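You operate a simulated robot arm through the tools that you are given. There is no shell and no other tool.

You are at the controls of a simulated robot arm. One attempt, no reset.

Task
Make black tea by the print on its basket and pour it into the small yellow cup.
Fine: brew till READY, one press of POUR; cup stays on the drip mat, spout back, tea maker off; leave the other two small cups; spill nothing. Set down upright: small yellow cup. Where these are worked on the way, their far stop is far enough and under half their travel is too little: tea spout.

Only the result counts: the job must be done as asked and must still hold three seconds after the hand-in. Knocking over, shifting, dropping, spilling or breaking anything else fails it.

Robot
A 7-joint arm with a two-finger parallel gripper, fixed in place. Base frame: the origin is at the foot of the arm, x ahead of it, y to its left, z up; the work surface is at about z = 92. Lengths are in cm, angles in rad, forces in N, time in s.
With the tool pointing down near the work surface it reaches from about 20 to 74 cm from the base axis. Its first joint turns from -2.897 to 2.897 rad. Payload 1.57 kg.
Tool frame: the origin (TCP) lies between the finger pads and is the grasp point; the fingertips stand 3 cm ahead of it; z points along the fingers, y is the line along which they close. The gripper opens to 11 cm. The fingers are 2.4 cm wide and 1.2 cm thick; the gripper's body (4.8 by 11.2 cm) begins 7.8 cm behind the TCP.
Orientation is told as [roll, pitch, yaw] about the base's x, y, z axes, in that order, counted from this pose: with the fingers straight down and closing along the base's y, the tool's x points along the base's -x, its y along +y and its z along -z.

Tools
- The arm moves only by the tool send_rows. Its argument "commands" is a list of rows, each an object (a shift or turn left out is 0, a gripper value left out holds the last) with "translation": the shift along the tool's x, y, z in units of 30 mm (1.0 is 30 mm), a list of three; "rot": the turn, a rotation vector about the tool's x, y, z in units of 4 degrees (1.0 is 4 degrees), a list of three; "fingers": the gripper command, from -1 (fully open) to 1 (shut), values between in proportion. In form: [{"translation": [tx, ty, tz], "rot": [rx, ry, rz], "fingers": fingers}, ...]. A call has 1 to 20 rows; each row shifts and turns the commanded pose from where the row before left it, along the tool's axes as they then stand. A call with a number of a shift or a turn outside -1 to 1 is refused whole. A row lasts 0.2 s, in which the tool goes at most 5 cm and 0.15 rad; a call with a longer step from one row to the next is refused whole, and so is a gripper value outside its range. A pose out of reach is approached as far as the arm can. The call stops where the force on the tool passes 40 N (or 10 N more than at its start, if that is more) or the arm is blocked; 0.2 s more then pass. Each finger travels about 4.5 cm/s and halts on what it meets, pressing with about 41 N; the grip force reading is that of the motor and also rises with nothing between the fingers. The clock runs only during rows and for 0.2 s after the last one: add rows that do not move to give the fingers time. It gives the time, the measured TCP pose, the force on the tool (base axes), the opening and the grip force at its end, in the units of the frame above (readings bear some noise), with the torque about the TCP (base axes, N m) and any sound that the robot's microphone picked up.
- Cameras (640 x 400 px; columns grow to the right, rows downward): "scene" is fixed at [40.15, 50.05, 155.76]; the picture's right is [-0.95, -0.32, 0.00], its down [-0.26, 0.79, -0.56] and it looks along [0.18, -0.53, -0.83] (base axes); focal length 224 px, centre (320, 200). "wrist" rides on the gripper at [7, 1.6, -14.1] in the tool frame; the picture's right is [-0.23, 0.97, 0.00], its down [-0.86, -0.20, -0.48] and it looks along [-0.47, -0.11, 0.88] (tool axes); focal length 222 px, centre (320, 200). There is no depth. A picture from a camera that has moved, and an enlarged one, comes with that camera's place and axes in the base frame and with its lens.
- capture(camera): a new picture of that camera. It takes no simulated time.
- slide_trunk(by): slides the trunk up (or, below 0, down) by that many cm; the arm rides with it, the base frame stays. It gives what a move gives, with no picture.
- enlarge(camera, box): a new picture of the part [left, top, right, bottom] of that camera's present view, enlarged. It takes no simulated time.
- finish_job(): hands the job in; it is judged then, once.

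Places have to be worked out from the pictures, the camera data and where the tool is seen. Open the gripper and draw the arm clear of the work before you hand the job in, unless the task says otherwise.

The tools are called as name(argument=value, ...) on one line, values as JSON. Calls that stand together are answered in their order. send_rows: Moves the arm, as the interface text tells. Its arguments: {"type":"object","properties":{"commands":{"type":"array"}},"required":["commands"]} The other tools are called the same way: slide_trunk (by) slides the trunk up or down; capture (camera) takes a picture; enlarge (camera, box) takes an enlarged picture of a part of a camera's view; finish_job () hands the job in.

At the start:

```text
time: 0.0
ee_pos: [35.42, 20.21, 133.53]
tool_rot: [0.0, -0.001, 0.001]
ft_force: [0.8, -0.4, 0.8]
moment: [-0.02, 0.0, 0.0]
opening: 10.99
gripper_force: 0.0
trunk travel left (down, up): [-52.5, 6.5]
```

scene: 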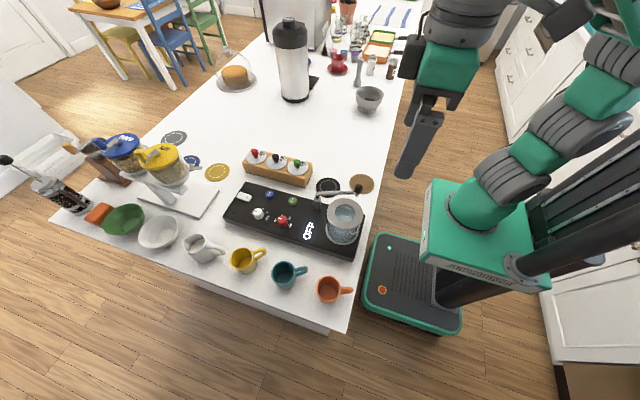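
wrist: 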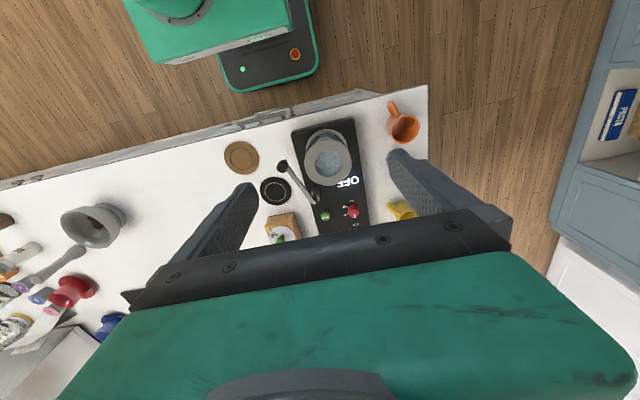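

I start by enlarging the scene around the tea maker, the baskets and the cups to understand the layout.

enlarge(camera="scene", box=[210, 170, 390, 282])

enlarge(camera="scene", box=[150, 130, 330, 242])

enlarge(camera="scene", box=[180, 210, 360, 322])

enlarge(camera="wrist", box=[220, 90, 440, 228])

```text
3.56 times, centred on (300, 226) of scene
camera zoom: at [40.15, 50.05, 155.76], right [-0.95, -0.32, 0.0], down [-0.26, 0.79, -0.56], along [0.18, -0.53, -0.83], focal length 795 px, centre (391, 108)
```

zoom: 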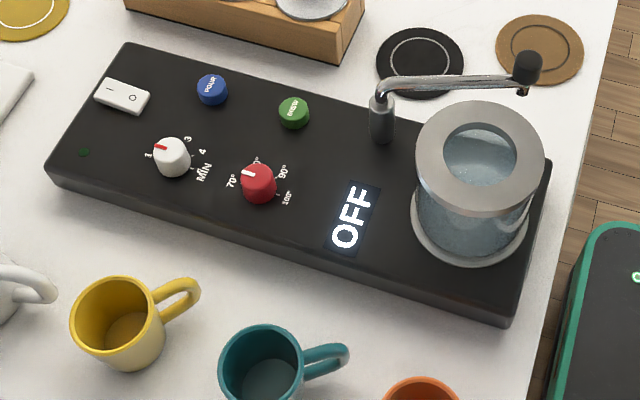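

```text
3.56 times, centred on (240, 186) of scene
camera zoom: at [40.15, 50.05, 155.76], right [-0.95, -0.32, 0.0], down [-0.26, 0.79, -0.56], along [0.18, -0.53, -0.83], focal length 795 px, centre (604, 250)
```

zoom: 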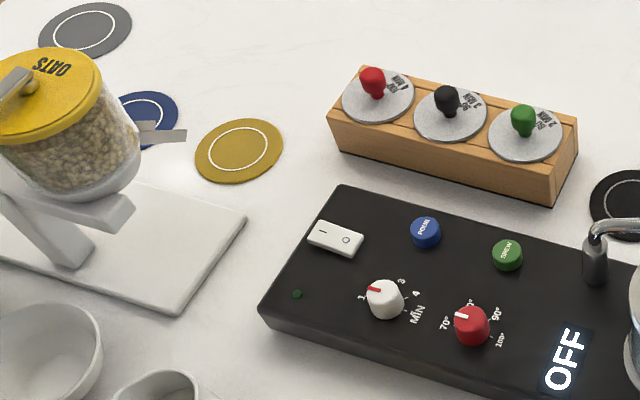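

```text
3.56 times, centred on (270, 266) of scene
camera zoom: at [40.15, 50.05, 155.76], right [-0.95, -0.32, 0.0], down [-0.26, 0.79, -0.56], along [0.18, -0.53, -0.83], focal length 795 px, centre (498, -35)
```

zoom: 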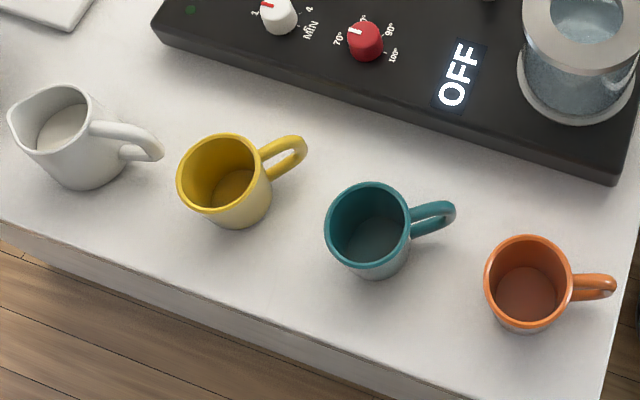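

```text
2.90 times, centred on (330, 159) of wrist
camera zoom: at [28.33, 21.83, 147.5], right [0.23, 0.97, 0.0], down [0.86, -0.2, 0.48], along [0.47, -0.11, -0.88], focal length 644 px, centre (291, 319)
```

zoom: 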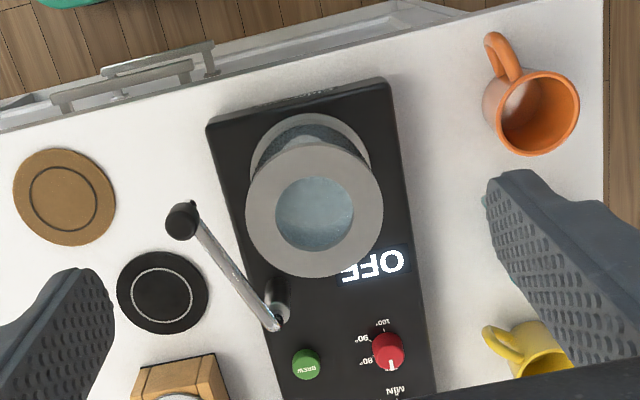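

The tea maker has a rocker, POUR, BREW, a MIN dial and a temperature dial. Next I enlarge the three baskets to read their prints, and also the dials and the spout.

enlarge(camera="scene", box=[240, 145, 316, 192])

enlarge(camera="scene", box=[228, 185, 304, 232])

enlarge(camera="scene", box=[300, 170, 384, 222])

```text
8.42 times, centred on (278, 168) of scene
camera zoom: at [40.15, 50.05, 155.76], right [-0.95, -0.32, 0.0], down [-0.26, 0.79, -0.56], along [0.18, -0.53, -0.83], focal length 1883 px, centre (674, 465)
```

zoom: 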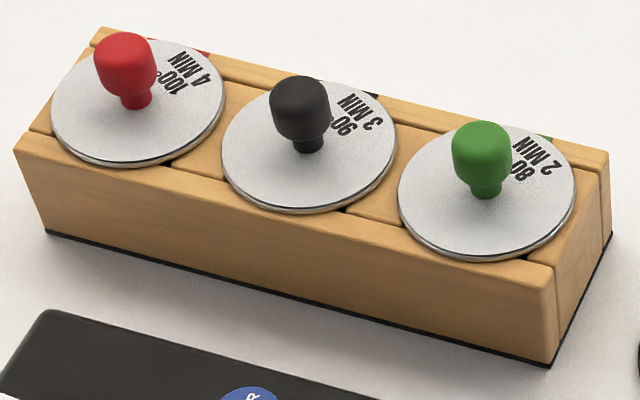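

```text
8.42 times, centred on (266, 208) of scene
camera zoom: at [40.15, 50.05, 155.76], right [-0.95, -0.32, 0.0], down [-0.26, 0.79, -0.56], along [0.18, -0.53, -0.83], focal length 1883 px, centre (775, 128)
```

zoom: 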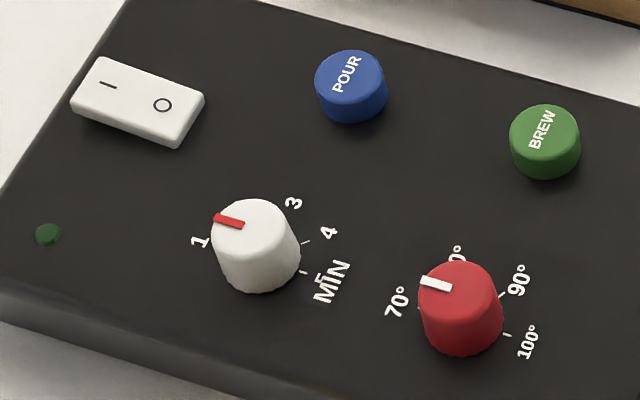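

```text
7.62 times, centred on (342, 196) of scene
camera zoom: at [40.15, 50.05, 155.76], right [-0.95, -0.32, 0.0], down [-0.26, 0.79, -0.56], along [0.18, -0.53, -0.83], focal length 1704 px, centre (152, 230)
```

zoom: 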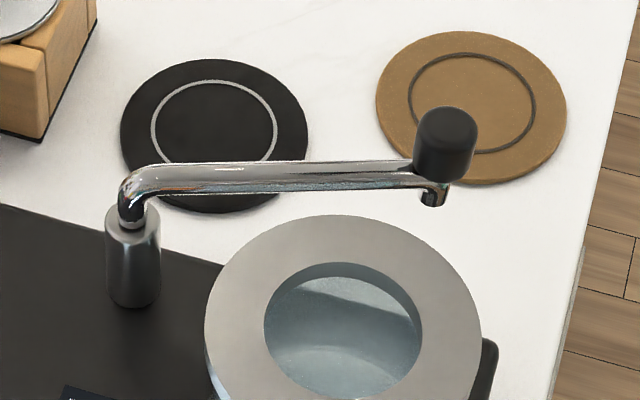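

The prints read 100° / 4 MIN on the red basket, 90° / 3 MIN on the black and 80° / 2 MIN on the green. I'll move the wrist over the rack to confirm the tea names and refine positions.

send_rows(commands=[{"translation": [-0.82, -0.4, 0.38], "fingers": -1}, {"translation": [-0.82, -0.4, 0.38]}, {"translation": [-0.82, -0.4, 0.38]}, {"translation": [-0.82, -0.4, 0.38]}, {"translation": [-0.82, -0.4, 0.38]}, {"translation": [-0.82, -0.4, 0.38]}, {"translation": [-0.82, -0.4, 0.38]}, {"translation": [-0.82, -0.4, 0.38]}, {"translation": [-0.82, -0.4, 0.38]}, {"translation": [-0.82, -0.4, 0.38]}, {"translation": [0, 0, 0]}])

capture(camera="wrist")

capture(camera="scene")

```text
time: 2.4
ee_pos: [60.12, 8.28, 122.13]
tool_rot: [0.0, -0.001, 0.0]
ft_force: [-0.3, -0.8, 0.1]
moment: [0.01, 0.03, 0.03]
opening: 10.98
gripper_force: 0.0
trunk travel left (down, up): [-52.5, 6.5]
```

```text
taken
camera wrist: at [53.02, 9.9, 136.04], right [0.23, 0.97, 0.0], down [0.86, -0.2, 0.48], along [0.47, -0.11, -0.88], focal length 222 px, centre (320, 200)
```

wrist: 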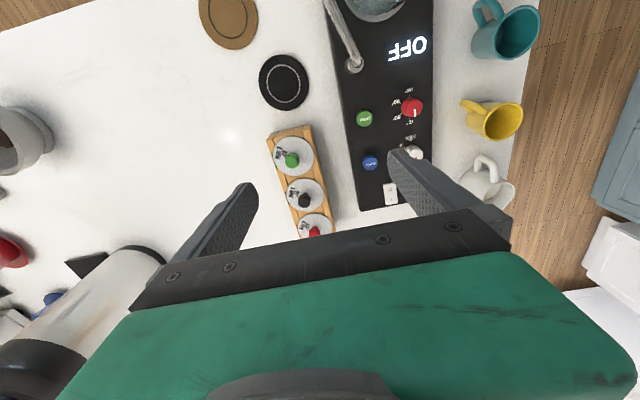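

```text
taken
```

scene: 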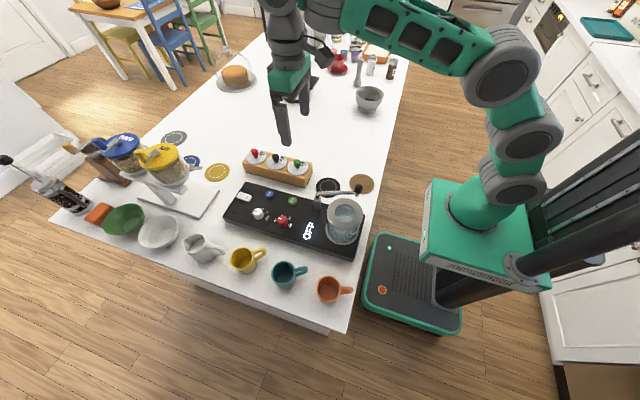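

The wrist picture now shows the rack and the panel from the other side. I enlarge it to read the labels and the dial marks.

enlarge(camera="wrist", box=[258, 120, 348, 176])

enlarge(camera="wrist", box=[262, 170, 352, 226])

enlarge(camera="wrist", box=[340, 80, 440, 142])

enlarge(camera="wrist", box=[250, 20, 380, 100])

enlarge(camera="wrist", box=[440, 70, 550, 150])

```text
7.11 times, centred on (303, 148) of wrist
camera zoom: at [53.02, 9.9, 136.04], right [0.23, 0.97, 0.0], down [0.86, -0.2, 0.48], along [0.47, -0.11, -0.88], focal length 1580 px, centre (441, 570)
```

zoom: 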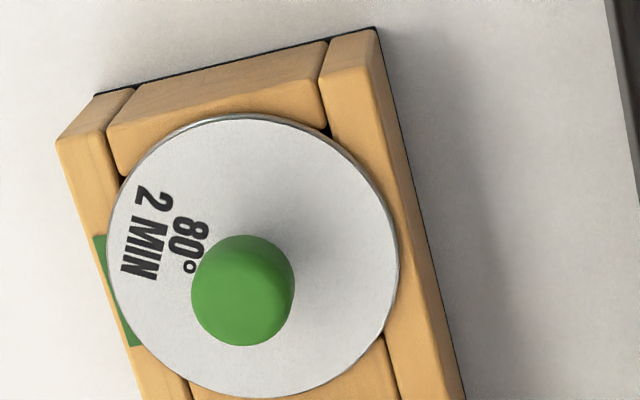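

```text
7.11 times, centred on (307, 198) of wrist
camera zoom: at [53.02, 9.9, 136.04], right [0.23, 0.97, 0.0], down [0.86, -0.2, 0.48], along [0.47, -0.11, -0.88], focal length 1580 px, centre (412, 214)
```

zoom: 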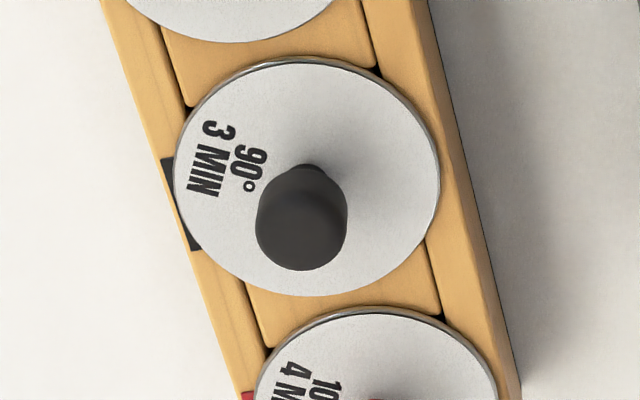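

```text
6.40 times, centred on (390, 111) of wrist
camera zoom: at [53.02, 9.9, 136.04], right [0.23, 0.97, 0.0], down [0.86, -0.2, 0.48], along [0.47, -0.11, -0.88], focal length 1422 px, centre (-128, 770)
```

zoom: 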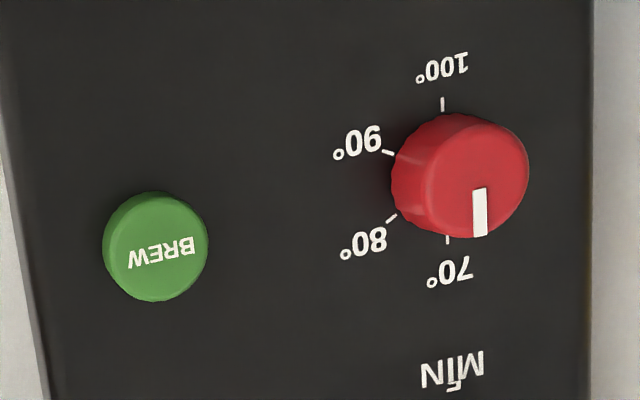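

```text
4.92 times, centred on (315, 60) of wrist
camera zoom: at [53.02, 9.9, 136.04], right [0.23, 0.97, 0.0], down [0.86, -0.2, 0.48], along [0.47, -0.11, -0.88], focal length 1094 px, centre (345, 889)
```

zoom: 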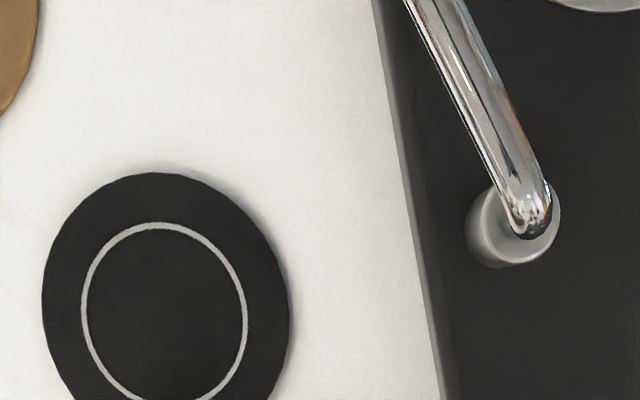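

```text
5.00 times, centred on (495, 110) of wrist
camera zoom: at [53.02, 9.9, 136.04], right [0.23, 0.97, 0.0], down [0.86, -0.2, 0.48], along [0.47, -0.11, -0.88], focal length 1111 px, centre (-555, 650)
```

zoom: 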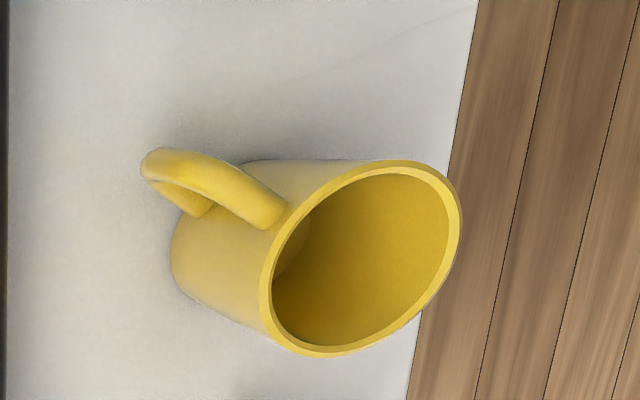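

The black basket says 90° / 3 MIN, and the temperature dial (at 70°) reads 70-80-90-100 going clockwise seen from above. A finger hides the MIN dial, so I move sideways over the panel to see it.

send_rows(commands=[{"translation": [0, 0.83, 0]}, {"translation": [0, 0.83, 0]}, {"translation": [0, 0.83, 0]}, {"translation": [0, 0.83, 0]}, {"translation": [0, 0.83, 0]}, {"translation": [0, 0.83, 0]}, {"translation": [0, 0, 0]}])

capture(camera="wrist")

enlarge(camera="wrist", box=[265, 110, 385, 185])

enlarge(camera="wrist", box=[260, 160, 380, 235])

```text
time: 4.0
ee_pos: [60.18, 23.14, 122.12]
tool_rot: [0.001, 0.0, 0.0]
ft_force: [-0.1, 0.3, 0.0]
moment: [0.01, -0.04, 0.0]
opening: 10.98
gripper_force: 0.0
trunk travel left (down, up): [-52.5, 6.5]
```

```text
taken
camera wrist: at [53.06, 24.75, 136.07], right [0.23, 0.97, 0.0], down [0.86, -0.2, 0.48], along [0.47, -0.11, -0.88], focal length 222 px, centre (320, 200)
```

wrist: 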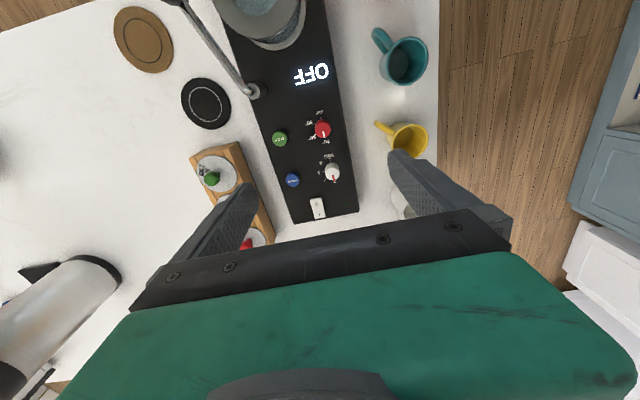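

```text
5.33 times, centred on (325, 148) of wrist
camera zoom: at [53.06, 24.75, 136.07], right [0.23, 0.97, 0.0], down [0.86, -0.2, 0.48], along [0.47, -0.11, -0.88], focal length 1185 px, centre (293, 480)
```

zoom: 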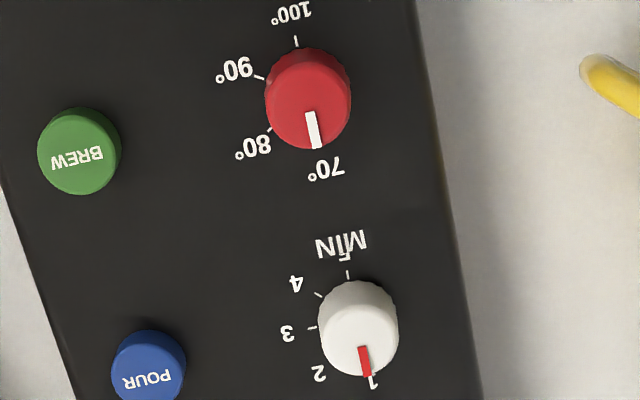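

```text
5.33 times, centred on (320, 198) of wrist
camera zoom: at [53.06, 24.75, 136.07], right [0.23, 0.97, 0.0], down [0.86, -0.2, 0.48], along [0.47, -0.11, -0.88], focal length 1185 px, centre (320, 213)
```

zoom: 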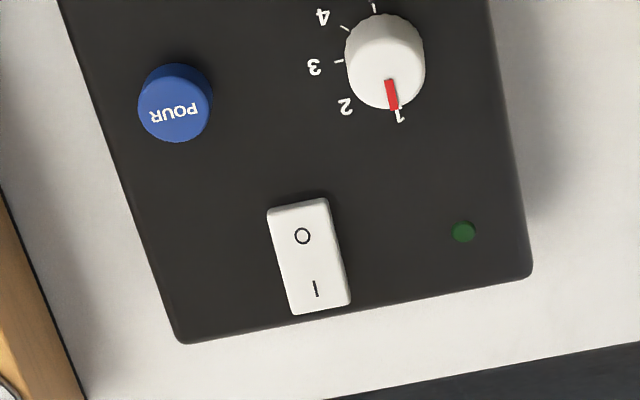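

The MIN dial runs 1-2-3-4-5 over a half turn, so MIN needs 90° clockwise and temperature needs 120° clockwise. I place the yellow cup at about (66, 37.6) with its rim near z 98 and its handle pointing toward −x −y, and I now turn the tool (yaw 54°, slight outward tilt) to grasp it across the handle.

send_rows(commands=[{"rot": [0, 0, -0.9643]}, {"rot": [0, 0, -0.9643]}, {"rot": [0, 0, -0.9643]}, {"rot": [0, 0, -0.9643]}, {"rot": [0, 0, -0.9643]}, {"rot": [0, 0, -0.9643]}, {"rot": [0, 0, -0.9643]}, {"rot": [0, 0, -0.9643]}, {"rot": [0, 0, -0.9643]}, {"rot": [0, 0, -0.9643]}, {"rot": [0, 0, -0.9643]}, {"rot": [0, 0, -0.9643]}, {"rot": [0, 0, -0.9643]}, {"rot": [0, 0, -0.9643]}, {"rot": [0, -1, 0]}, {"rot": [0, -1, 0]}, {"rot": [0, -1, 0]}, {}])

```text
time: 7.8
ee_pos: [60.02, 23.14, 122.14]
tool_rot: [-0.003, -0.209, 0.942]
ft_force: [-0.6, -0.7, 0.3]
moment: [0.03, 0.0, -0.04]
opening: 10.99
gripper_force: 0.0
trunk travel left (down, up): [-52.5, 6.5]
```

Rotation is as intended. Now I move above the cup, stopping about 7 cm over the rim for a close look.

send_rows(commands=[{"translation": [-0.569, 0.174, 0.809]}, {"translation": [-0.569, 0.174, 0.809]}, {"translation": [-0.569, 0.174, 0.809]}, {"translation": [-0.569, 0.174, 0.809]}, {"translation": [-0.569, 0.174, 0.809]}, {"translation": [-0.569, 0.174, 0.809]}, {"translation": [-0.569, 0.174, 0.809]}, {}])

capture(camera="wrist")

enlarge(camera="scene", box=[180, 200, 320, 288])

```text
time: 9.6
ee_pos: [64.62, 35.64, 107.61]
tool_rot: [0.0, -0.213, 0.942]
ft_force: [-1.3, -0.6, 0.2]
moment: [0.01, 0.01, 0.0]
opening: 10.99
gripper_force: 0.1
out of reach, approached as far as the arm can: row 6, 7
trunk travel left (down, up): [-52.5, 6.5]
```

```text
taken
camera wrist: at [57.49, 28.68, 119.8], right [-0.66, 0.75, 0.05], down [0.59, 0.48, 0.65], along [0.46, 0.45, -0.76], focal length 222 px, centre (320, 200)
```

wrist: 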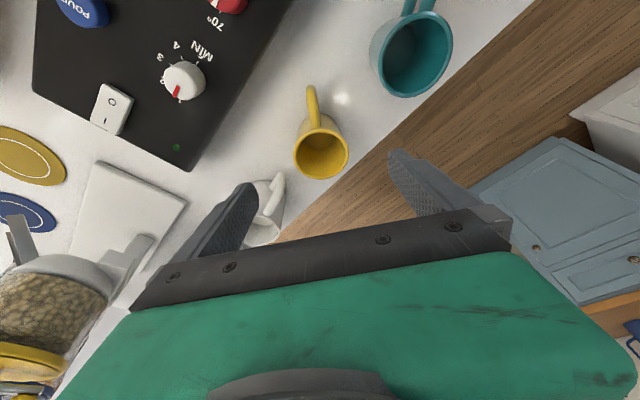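

```text
4.55 times, centred on (250, 244) of scene
camera zoom: at [40.15, 50.05, 155.76], right [-0.95, -0.32, 0.0], down [-0.26, 0.79, -0.56], along [0.18, -0.53, -0.83], focal length 1017 px, centre (638, 0)
```

zoom: 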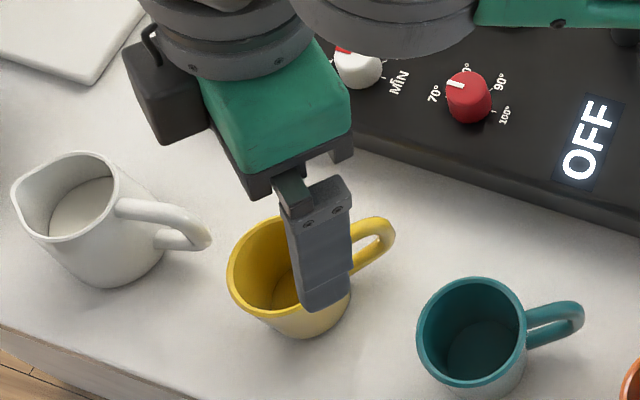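

The arm ran out of reach at (64.6, 35.6, 107.6), and reach seems to shrink with height, so raising the shoulder should help. I slide the trunk up by 6 cm.

slide_trunk(by=6)

```text
time: 10.6
ee_pos: [64.91, 35.64, 113.38]
tool_rot: [-0.001, -0.209, 0.942]
ft_force: [-0.5, -0.2, 0.5]
moment: [-0.02, 0.0, -0.01]
opening: 10.99
gripper_force: 0.1
trunk travel left (down, up): [-58.5, 0.5]
```

Now I continue toward a point just above the cup rim.

send_rows(commands=[{"translation": [-0.04, 0.024, 0.72]}, {"translation": [-0.04, 0.024, 0.72]}, {"translation": [-0.04, 0.024, 0.72]}, {"translation": [-0.04, 0.024, 0.5]}, {}])

capture(camera="wrist")

enlarge(camera="scene", box=[180, 200, 320, 288])

```text
time: 11.8
ee_pos: [64.91, 36.5, 107.41]
tool_rot: [-0.002, -0.211, 0.942]
ft_force: [0.5, 0.8, -0.5]
moment: [-0.01, 0.01, -0.01]
opening: 11.02
gripper_force: 0.0
out of reach, approached as far as the arm can: row 2, 3, 4
trunk travel left (down, up): [-58.5, 0.5]
```

```text
taken
camera wrist: at [57.73, 29.52, 119.59], right [-0.66, 0.75, 0.05], down [0.59, 0.48, 0.65], along [0.46, 0.45, -0.76], focal length 222 px, centre (320, 200)
```

wrist: 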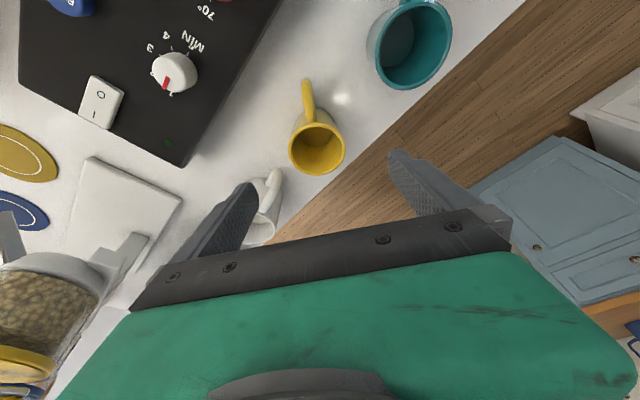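

```text
4.55 times, centred on (250, 244) of scene
camera zoom: at [40.15, 50.05, 155.76], right [-0.95, -0.32, 0.0], down [-0.26, 0.79, -0.56], along [0.18, -0.53, -0.83], focal length 1017 px, centre (638, 0)
```

zoom: 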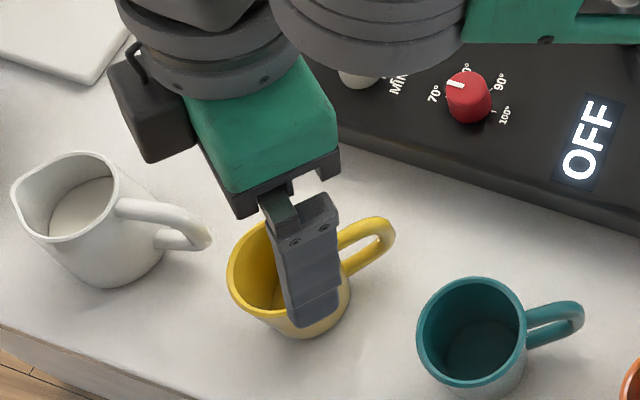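

The limit here is about r = 74.5, so I need more outward tilt to reach the cup at r ≈ 76. I tilt 12° more about the closing axis and zoom in for an exact cup position.

send_rows(commands=[{"rot": [0, -1, 0]}, {"rot": [0, -1, 0]}, {"rot": [0, -1, 0]}, {"fingers": -0.64}, {}])

enlarge(camera="wrist", box=[230, 60, 410, 172])

capture(camera="wrist")

```text
time: 13.0
ee_pos: [64.93, 36.48, 107.41]
tool_rot: [-0.001, -0.21, 0.941]
ft_force: [-0.8, -0.4, 0.4]
moment: [-0.01, 0.0, -0.02]
opening: 9.04
gripper_force: 0.1
out of reach, approached as far as the arm can: row 1, 2, 3
trunk travel left (down, up): [-58.5, 0.5]
```

```text
3.56 times, centred on (320, 116) of wrist
camera zoom: at [57.74, 29.52, 119.59], right [-0.66, 0.75, 0.05], down [0.59, 0.48, 0.65], along [0.46, 0.45, -0.76], focal length 790 px, centre (320, 499)
```

zoom: 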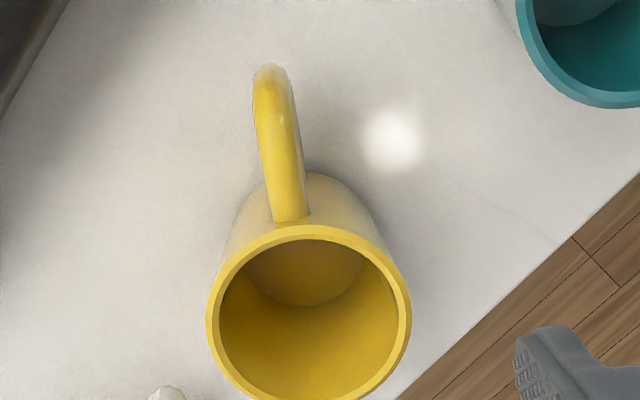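

```text
taken
camera wrist: at [57.74, 29.52, 119.59], right [-0.66, 0.75, 0.05], down [0.59, 0.48, 0.65], along [0.46, 0.45, -0.76], focal length 222 px, centre (320, 200)
```

wrist: 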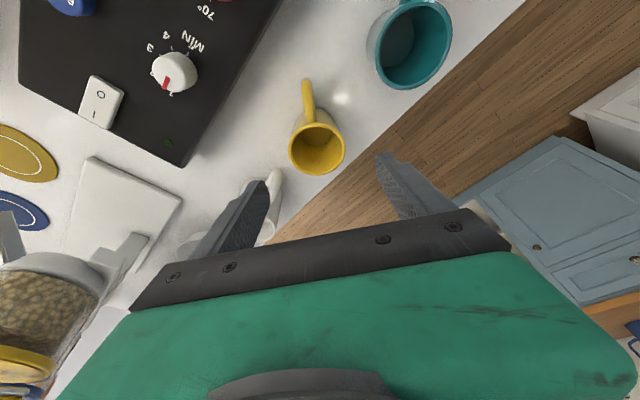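

The tilt was refused because the commanded pose was still beyond reach, so I back off inward first and then tilt.

send_rows(commands=[{"translation": [0.71, 0.33, -0.4]}, {"translation": [0.71, 0.33, -0.4]}, {"translation": [0.4, 0.2, -0.2]}, {"rot": [0, -1, 0]}, {"rot": [0, -1, 0]}, {"rot": [0, -1, 0]}, {}])

```text
time: 14.6
ee_pos: [62.64, 35.19, 109.87]
tool_rot: [0.0, -0.348, 0.941]
ft_force: [-0.1, 0.7, -1.1]
moment: [-0.01, 0.01, -0.01]
opening: 9.03
gripper_force: 0.1
out of reach, approached as far as the arm can: row 2, 3, 4, 5, 6
trunk travel left (down, up): [-58.5, 0.5]
```

The solver reports reach trouble even here, so I look at the arm's configuration and test how the commanded pose behaves with a retreat.

capture(camera="scene")

send_rows(commands=[{}])

```text
taken
```

scene: 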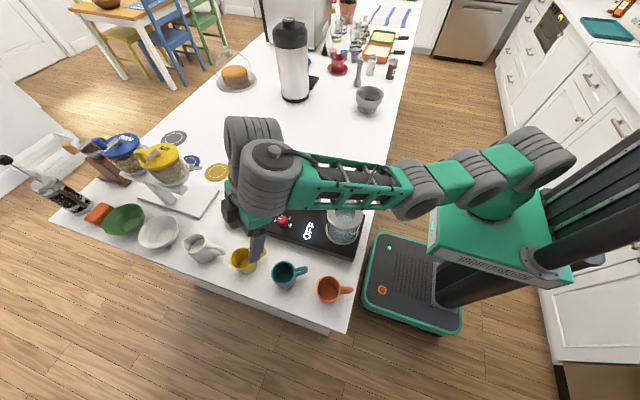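

```text
time: 15.0
ee_pos: [62.64, 35.14, 109.93]
tool_rot: [0.0, -0.347, 0.944]
ft_force: [-0.5, -0.5, -0.1]
moment: [-0.02, 0.01, -0.01]
opening: 9.01
gripper_force: 0.1
trunk travel left (down, up): [-58.5, 0.5]
```

enlarge(camera="scene", box=[210, 100, 600, 290])

```text
1.64 times, centred on (405, 195) of scene
camera zoom: at [40.15, 50.05, 155.76], right [-0.95, -0.32, 0.0], down [-0.26, 0.79, -0.56], along [0.18, -0.53, -0.83], focal length 367 px, centre (180, 208)
```

zoom: 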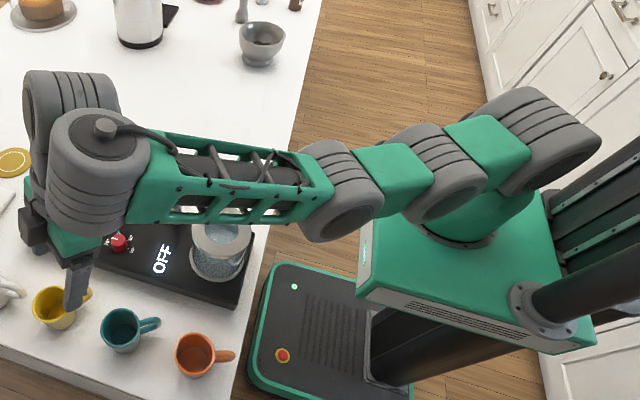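

The arm is nearly stretched straight. I pull back well inside the reach first, to see where the commanded pose lands and what tilt it holds.

send_rows(commands=[{"translation": [0.77, 0.37, -0.28]}, {"translation": [0.77, 0.37, -0.28]}, {"translation": [0.77, 0.37, -0.28]}, {}])

```text
time: 16.0
ee_pos: [62.77, 35.19, 109.85]
tool_rot: [-0.001, -0.347, 0.941]
ft_force: [-1.1, 0.2, 0.8]
moment: [0.01, -0.01, 0.01]
opening: 9.02
gripper_force: 0.0
out of reach, approached as far as the arm can: row 1, 2, 3
trunk travel left (down, up): [-58.5, 0.5]
```

The arm did not move, so the commanded tilt itself looks infeasible. I undo some tilt and see whether it recovers.

send_rows(commands=[{"rot": [0, 1, 0]}, {"rot": [0, 1, 0]}, {"rot": [0, 1, 0]}, {"rot": [0, 1, 0]}, {}])

```text
time: 17.2
ee_pos: [62.75, 35.22, 109.79]
tool_rot: [-0.001, -0.068, 0.941]
ft_force: [0.0, -0.6, 0.5]
moment: [-0.01, -0.02, 0.01]
opening: 9.01
gripper_force: 0.0
trunk travel left (down, up): [-58.5, 0.5]
```

Orientation recovered and the commands restart from the measured pose. Now I retreat inward with the near-vertical tool.

send_rows(commands=[{"translation": [0.6, 0.2, -0.3]}, {"translation": [0.6, 0.2, -0.3]}, {"translation": [0.6, 0.2, -0.3]}, {"translation": [0.6, 0.2, -0.3]}, {}])

enlarge(camera="scene", box=[210, 60, 640, 290])

```text
time: 18.4
ee_pos: [56.36, 30.69, 112.84]
tool_rot: [-0.001, -0.07, 0.945]
ft_force: [-0.9, -0.3, -0.1]
moment: [-0.02, -0.03, -0.04]
opening: 9.01
gripper_force: 0.0
trunk travel left (down, up): [-58.5, 0.5]
```

```text
1.49 times, centred on (425, 175) of scene
camera zoom: at [40.15, 50.05, 155.76], right [-0.95, -0.32, 0.0], down [-0.26, 0.79, -0.56], along [0.18, -0.53, -0.83], focal length 333 px, centre (164, 237)
```

zoom: 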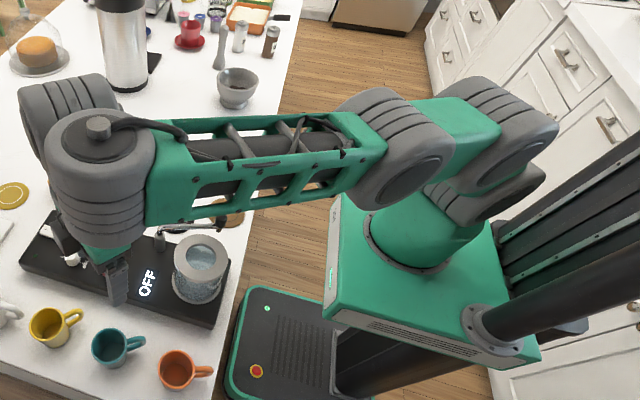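

That worked, so the arm was stuck at a stretched singularity. Here, well inside reach, I test how far the outward tilt can go.

send_rows(commands=[{"rot": [0, -1, 0]}, {"rot": [0, -1, 0]}, {"rot": [0, -1, 0]}, {"rot": [0, -1, 0]}, {"rot": [0, -1, 0]}, {"rot": [0, -1, 0]}, {}])

```text
time: 20.0
ee_pos: [63.4, 34.07, 117.53]
tool_rot: [0.002, -0.447, 0.943]
ft_force: [-0.2, 0.7, 0.0]
moment: [0.01, 0.0, 0.0]
opening: 9.02
gripper_force: 0.1
out of reach, approached as far as the arm can: row 2, 3, 4, 5, 6
trunk travel left (down, up): [-58.5, 0.5]
```

The wrist has a limit: outward tilt is only available if the forearm slopes up, so a lower shoulder (trunk down) will give more tilt and reach. I untilt, raise and pull in, then lower the trunk.

send_rows(commands=[{"rot": [0, 1, 0]}, {"rot": [0, 1, 0]}, {"rot": [0, 1, 0]}, {"rot": [0, 1, 0]}, {"translation": [0.44, 0.25, -0.75]}, {"translation": [0.44, 0.25, -0.75]}, {"translation": [0.44, 0.25, -0.75]}, {"translation": [0.44, 0.25, -0.75]}, {"translation": [0.44, 0.25, -0.75]}, {}])

```text
time: 22.2
ee_pos: [55.06, 29.33, 127.14]
tool_rot: [0.001, -0.207, 0.946]
ft_force: [0.0, -0.6, -0.2]
moment: [-0.01, 0.01, -0.01]
opening: 9.01
gripper_force: 0.0
trunk travel left (down, up): [-58.5, 0.5]
```

Pose is good and clear of everything. I lower the trunk by 18 cm (tool goes to z ≈ 109).

slide_trunk(by=-18)

```text
time: 24.2
ee_pos: [55.12, 29.09, 109.15]
tool_rot: [-0.001, -0.209, 0.943]
ft_force: [0.4, 0.9, -0.7]
moment: [0.01, -0.01, -0.04]
opening: 9.01
gripper_force: 0.0
trunk travel left (down, up): [-40.5, 18.5]
```

Now I extend toward the cup again at the same tilt.

send_rows(commands=[{"translation": [-0.785, -0.248, 0.446]}, {"translation": [-0.785, -0.248, 0.446]}, {"translation": [-0.785, -0.248, 0.446]}, {"translation": [-0.785, -0.248, 0.446]}, {"translation": [-0.785, -0.248, 0.446]}, {}])

capture(camera="wrist")

enlarge(camera="scene", box=[180, 200, 320, 288])

```text
time: 25.6
ee_pos: [62.36, 34.42, 105.82]
tool_rot: [-0.001, -0.208, 0.942]
ft_force: [-0.4, 0.2, -0.2]
moment: [-0.02, -0.03, -0.01]
opening: 9.01
gripper_force: 0.1
out of reach, approached as far as the arm can: row 4, 5
trunk travel left (down, up): [-40.5, 18.5]
```

```text
taken
camera wrist: at [55.25, 27.54, 118.06], right [-0.66, 0.75, 0.05], down [0.59, 0.48, 0.64], along [0.46, 0.45, -0.76], focal length 222 px, centre (320, 200)
```

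wrist: 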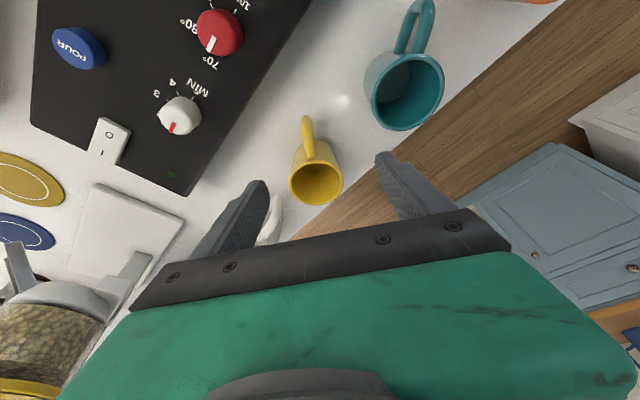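

```text
4.55 times, centred on (250, 244) of scene
camera zoom: at [40.15, 50.05, 155.76], right [-0.95, -0.32, 0.0], down [-0.26, 0.79, -0.56], along [0.18, -0.53, -0.83], focal length 1017 px, centre (638, 0)
```

zoom: 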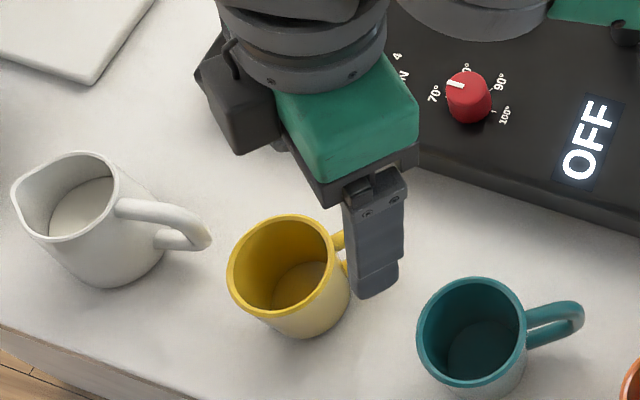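

My reach model now fits all readings: shoulder ≈ z 101, arm ≈ 71.4 cm and wrist limit about forearm slope + 33°. A tilt of 24° should reach the cup with margin, so I tilt 12° more here and shift to a pre-grasp point on the tool axis.

send_rows(commands=[{"rot": [0, -1, 0]}, {"rot": [0, -1, 0]}, {"rot": [0, -1, 0]}, {"translation": [-0.05, -0.33, 0.76]}, {}])

capture(camera="wrist")

enlarge(camera="wrist", box=[230, 110, 410, 222])

enlarge(camera="scene", box=[180, 200, 320, 288])

```text
time: 26.8
ee_pos: [63.88, 35.15, 103.92]
tool_rot: [0.0, -0.416, 0.946]
ft_force: [0.0, 0.6, -1.2]
moment: [0.03, 0.01, -0.02]
opening: 9.02
gripper_force: 0.0
out of reach, approached as far as the arm can: row 1
trunk travel left (down, up): [-40.5, 18.5]
```

```text
taken
camera wrist: at [55.37, 26.26, 113.87], right [-0.67, 0.74, 0.09], down [0.51, 0.36, 0.78], along [0.55, 0.57, -0.61], focal length 222 px, centre (320, 200)
```

wrist: 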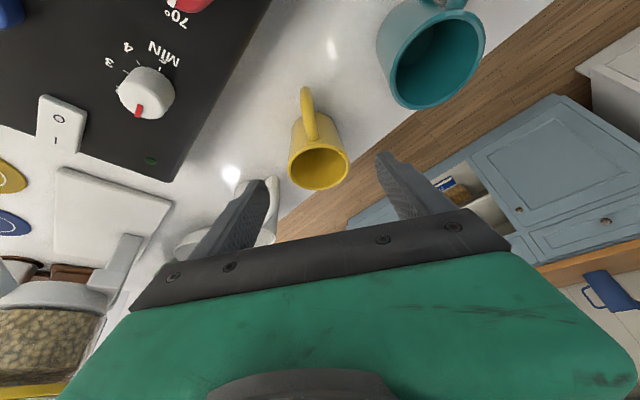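

```text
3.56 times, centred on (320, 166) of wrist
camera zoom: at [55.37, 26.26, 113.87], right [-0.67, 0.74, 0.09], down [0.51, 0.36, 0.78], along [0.55, 0.57, -0.61], focal length 790 px, centre (320, 321)
```

zoom: 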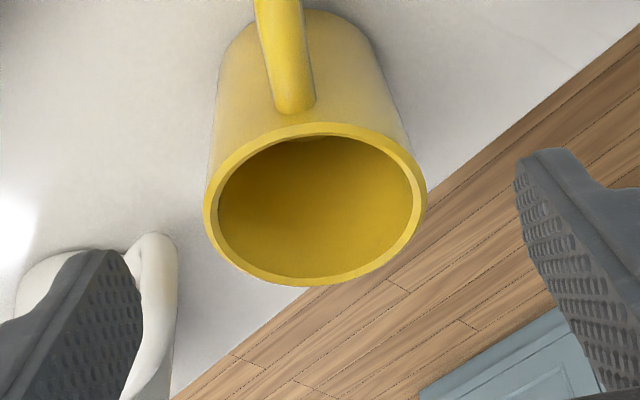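

```text
4.55 times, centred on (250, 244) of scene
camera zoom: at [40.15, 50.05, 155.76], right [-0.95, -0.32, 0.0], down [-0.26, 0.79, -0.56], along [0.18, -0.53, -0.83], focal length 1017 px, centre (638, 0)
```

zoom: 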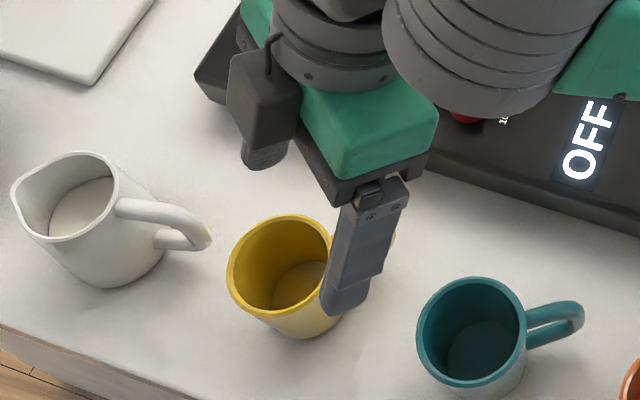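

The cup centre checks out at (65.7, 37.3). I descend along the tool axis to put the fingers around the cup at z ≈ 96.3.

send_rows(commands=[{"translation": [0.044, -0.018, 0.675]}, {"translation": [0.044, -0.018, 0.675]}, {"translation": [0.044, -0.018, 0.675]}, {"translation": [0.044, -0.018, 0.675]}, {}])

capture(camera="wrist")

enlarge(camera="scene", box=[180, 200, 320, 288])

```text
time: 28.0
ee_pos: [63.99, 35.3, 101.57]
tool_rot: [0.0, -0.418, 0.944]
ft_force: [1.2, -0.6, 0.7]
moment: [-0.01, 0.01, -0.02]
opening: 9.05
gripper_force: 0.0
out of reach, approached as far as the arm can: row 1, 2, 3, 4
trunk travel left (down, up): [-40.5, 18.5]
```

```text
taken
camera wrist: at [55.37, 26.51, 111.42], right [-0.67, 0.74, 0.09], down [0.51, 0.36, 0.78], along [0.55, 0.57, -0.61], focal length 222 px, centre (320, 200)
```

wrist: 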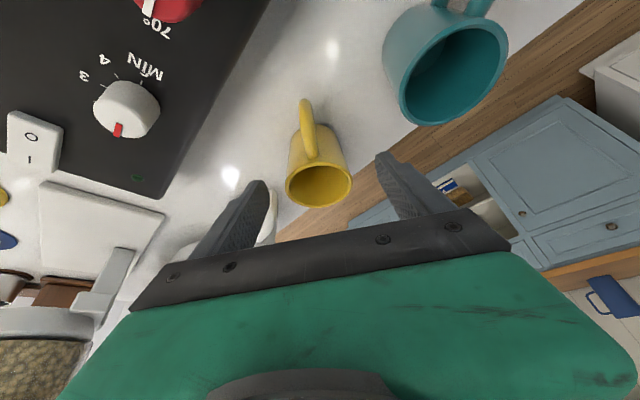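

```text
4.55 times, centred on (250, 244) of scene
camera zoom: at [40.15, 50.05, 155.76], right [-0.95, -0.32, 0.0], down [-0.26, 0.79, -0.56], along [0.18, -0.53, -0.83], focal length 1017 px, centre (638, 0)
```

zoom: 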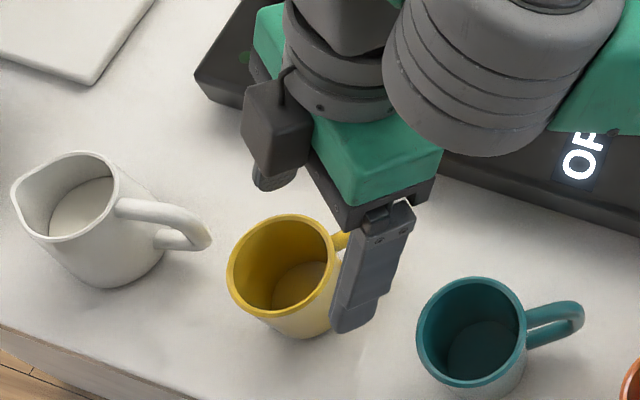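

It stopped at (64.0, 35.3, 101.6), which is the wrist limit again. Using yaw 30° makes the tilt exactly radial, keeps the fingers further from the creamer handle and clears the cup handle too, so I back up, untilt, pull in and re-yaw.

send_rows(commands=[{"translation": [-0.06, 0.26, -0.75]}, {"translation": [-0.0, 0.0, -0.75]}, {"rot": [0, 1, 0]}, {"rot": [0, 1, 0]}, {"translation": [0.6, 0.2, -0.5]}, {"translation": [0.6, 0.2, -0.5], "rot": [0, 1, 0]}, {"translation": [0.4, 0.1, -0.2]}, {}])

```text
time: 29.8
ee_pos: [57.7, 30.8, 107.98]
tool_rot: [0.001, -0.208, 0.942]
ft_force: [0.2, 0.4, -0.1]
moment: [0.03, 0.02, -0.03]
opening: 9.04
gripper_force: 0.0
trunk travel left (down, up): [-40.5, 18.5]
```

Now I re-yaw to 30° about the vertical and move onto the radial line to the cup.

send_rows(commands=[{"rot": [0.208, 0, 0.978]}, {"rot": [0.208, 0, 0.978]}, {"rot": [0.208, 0, 0.978]}, {"rot": [0.208, 0, 0.978]}, {"rot": [0.208, 0, 0.978]}, {"rot": [0.208, 0, 0.978]}, {"translation": [-0.765, 0.277, 0.505]}, {"translation": [-0.765, 0.277, 0.505]}, {"rot": [0, -1, 0]}, {"rot": [0, -1, 0]}, {}])

```text
time: 32.2
ee_pos: [61.9, 35.06, 106.15]
tool_rot: [-0.004, -0.283, 0.525]
ft_force: [0.3, -0.3, -1.0]
moment: [-0.02, -0.02, 0.0]
opening: 9.01
gripper_force: 0.1
out of reach, approached as far as the arm can: row 8, 9, 10
trunk travel left (down, up): [-40.5, 18.5]
```

capture(camera="scene")

enlarge(camera="scene", box=[200, 90, 520, 290])

```text
taken
```

scene: 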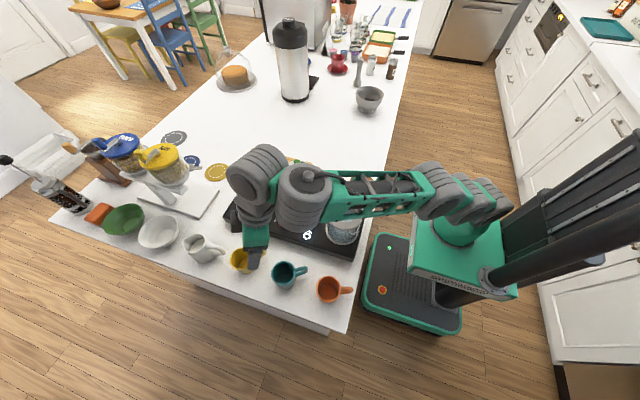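

```text
2.00 times, centred on (360, 190) of scene
camera zoom: at [40.15, 50.05, 155.76], right [-0.95, -0.32, 0.0], down [-0.26, 0.79, -0.56], along [0.18, -0.53, -0.83], focal length 447 px, centre (240, 220)
```

zoom: 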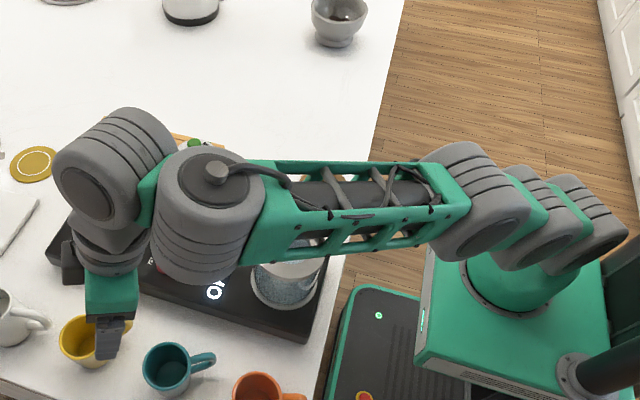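

The arm is again almost straight here. I retreat to mid-range, untilt, and then probe the tilt range there to learn what actually limits it.

send_rows(commands=[{"translation": [0.86, 0, -0.71], "rot": [0, 0.5, 0]}, {"translation": [0.86, 0, -0.71], "rot": [0, 0.5, 0]}, {"translation": [0.86, 0, -0.71], "rot": [0, 1, 0]}, {"rot": [0, 1, 0]}, {"rot": [0, 1, 0]}, {}])

send_rows(commands=[{"rot": [0, -1, 0]}, {"rot": [0, -1, 0]}, {"rot": [0, -1, 0]}, {}])

```text
time: 33.6
ee_pos: [54.13, 30.76, 110.35]
tool_rot: [-0.005, -0.004, 0.524]
ft_force: [0.6, -0.6, -0.2]
moment: [-0.01, 0.02, 0.0]
opening: 9.0
gripper_force: 0.2
out of reach, approached as far as the arm can: row 3, 4
trunk travel left (down, up): [-40.5, 18.5]
```

```text
time: 34.6
ee_pos: [53.75, 30.99, 110.13]
tool_rot: [-0.002, -0.214, 0.526]
ft_force: [-0.2, 0.1, 0.5]
moment: [0.04, 0.01, 0.01]
opening: 9.02
gripper_force: 0.1
out of reach, approached as far as the arm can: row 2
trunk travel left (down, up): [-40.5, 18.5]
```

A single flagged row around 8° and then fine at 12° suggests a wrist singularity being crossed, which is harmless when the tilt is exactly in the arm's plane. I continue tilting here to see how far it goes.

send_rows(commands=[{"rot": [0, -1, 0]}, {"rot": [0, -1, 0]}, {"rot": [0, -1, 0]}, {}])

```text
time: 35.6
ee_pos: [53.6, 31.09, 110.12]
tool_rot: [-0.004, -0.424, 0.524]
ft_force: [0.6, 0.8, -0.6]
moment: [-0.02, 0.03, 0.01]
opening: 9.03
gripper_force: 0.1
trunk travel left (down, up): [-40.5, 18.5]
```

Tilt 24° works freely here, so I stay on this side of the singularity and raise the shoulder, which keeps the forearm sloping down and away from it. Trunk up 18 cm.

slide_trunk(by=18)

```text
time: 37.6
ee_pos: [53.7, 31.08, 128.16]
tool_rot: [-0.003, -0.424, 0.525]
ft_force: [0.4, -0.4, 0.5]
moment: [-0.03, 0.02, 0.02]
opening: 9.02
gripper_force: 0.0
trunk travel left (down, up): [-58.5, 0.5]
```

Now I descend along the tool axis to the pre-grasp point above the cup.

send_rows(commands=[{"translation": [0.024, -0.021, 0.88]}, {"translation": [0.024, -0.021, 0.88]}, {"translation": [0.024, -0.021, 0.88]}, {"translation": [0.024, -0.021, 0.88]}, {"translation": [0.024, -0.021, 0.88]}, {"translation": [0.024, -0.021, 0.88]}, {"translation": [0.024, -0.021, 0.88]}, {"translation": [0.024, -0.021, 0.88]}, {"translation": [0.024, -0.021, 0.88]}, {"translation": [0.024, -0.021, 0.88]}, {}])

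capture(camera="wrist")

enlarge(camera="wrist", box=[230, 110, 410, 222])

enlarge(camera="scene", box=[180, 200, 320, 288])

```text
time: 40.0
ee_pos: [62.88, 35.68, 103.76]
tool_rot: [-0.005, -0.425, 0.526]
ft_force: [0.5, -0.1, -0.1]
moment: [0.02, -0.02, 0.01]
opening: 9.04
gripper_force: 0.1
trunk travel left (down, up): [-58.5, 0.5]
```

```text
taken
camera wrist: at [51.5, 30.98, 113.65], right [-0.31, 0.95, 0.09], down [0.6, 0.12, 0.79], along [0.74, 0.3, -0.61], focal length 222 px, centre (320, 200)
```

wrist: 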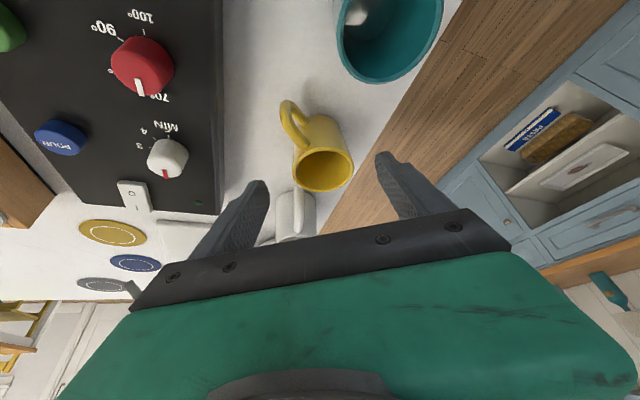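

```text
3.56 times, centred on (320, 166) of wrist
camera zoom: at [51.5, 30.98, 113.65], right [-0.31, 0.95, 0.09], down [0.6, 0.12, 0.79], along [0.74, 0.3, -0.61], focal length 790 px, centre (320, 321)
```

zoom: 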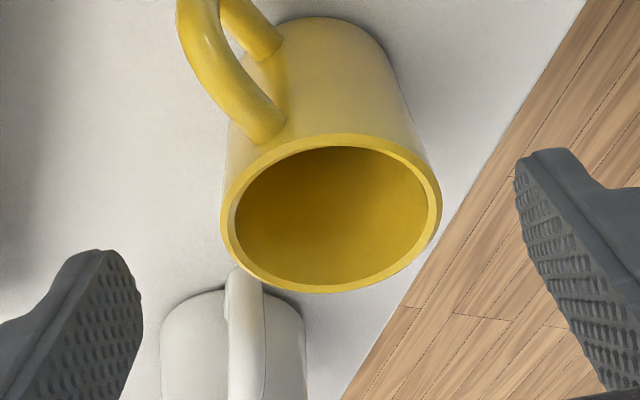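

```text
4.55 times, centred on (250, 244) of scene
camera zoom: at [40.15, 50.05, 155.76], right [-0.95, -0.32, 0.0], down [-0.26, 0.79, -0.56], along [0.18, -0.53, -0.83], focal length 1017 px, centre (638, 0)
```

zoom: 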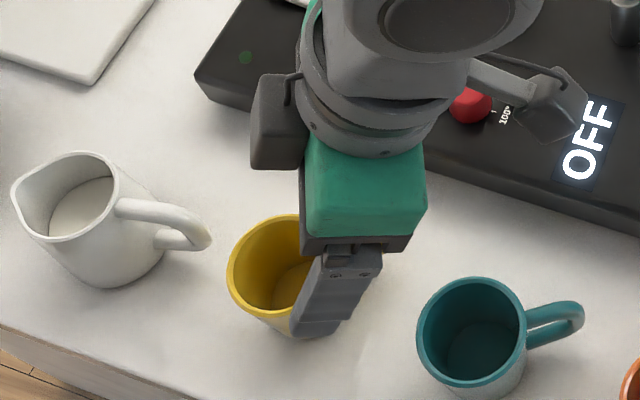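

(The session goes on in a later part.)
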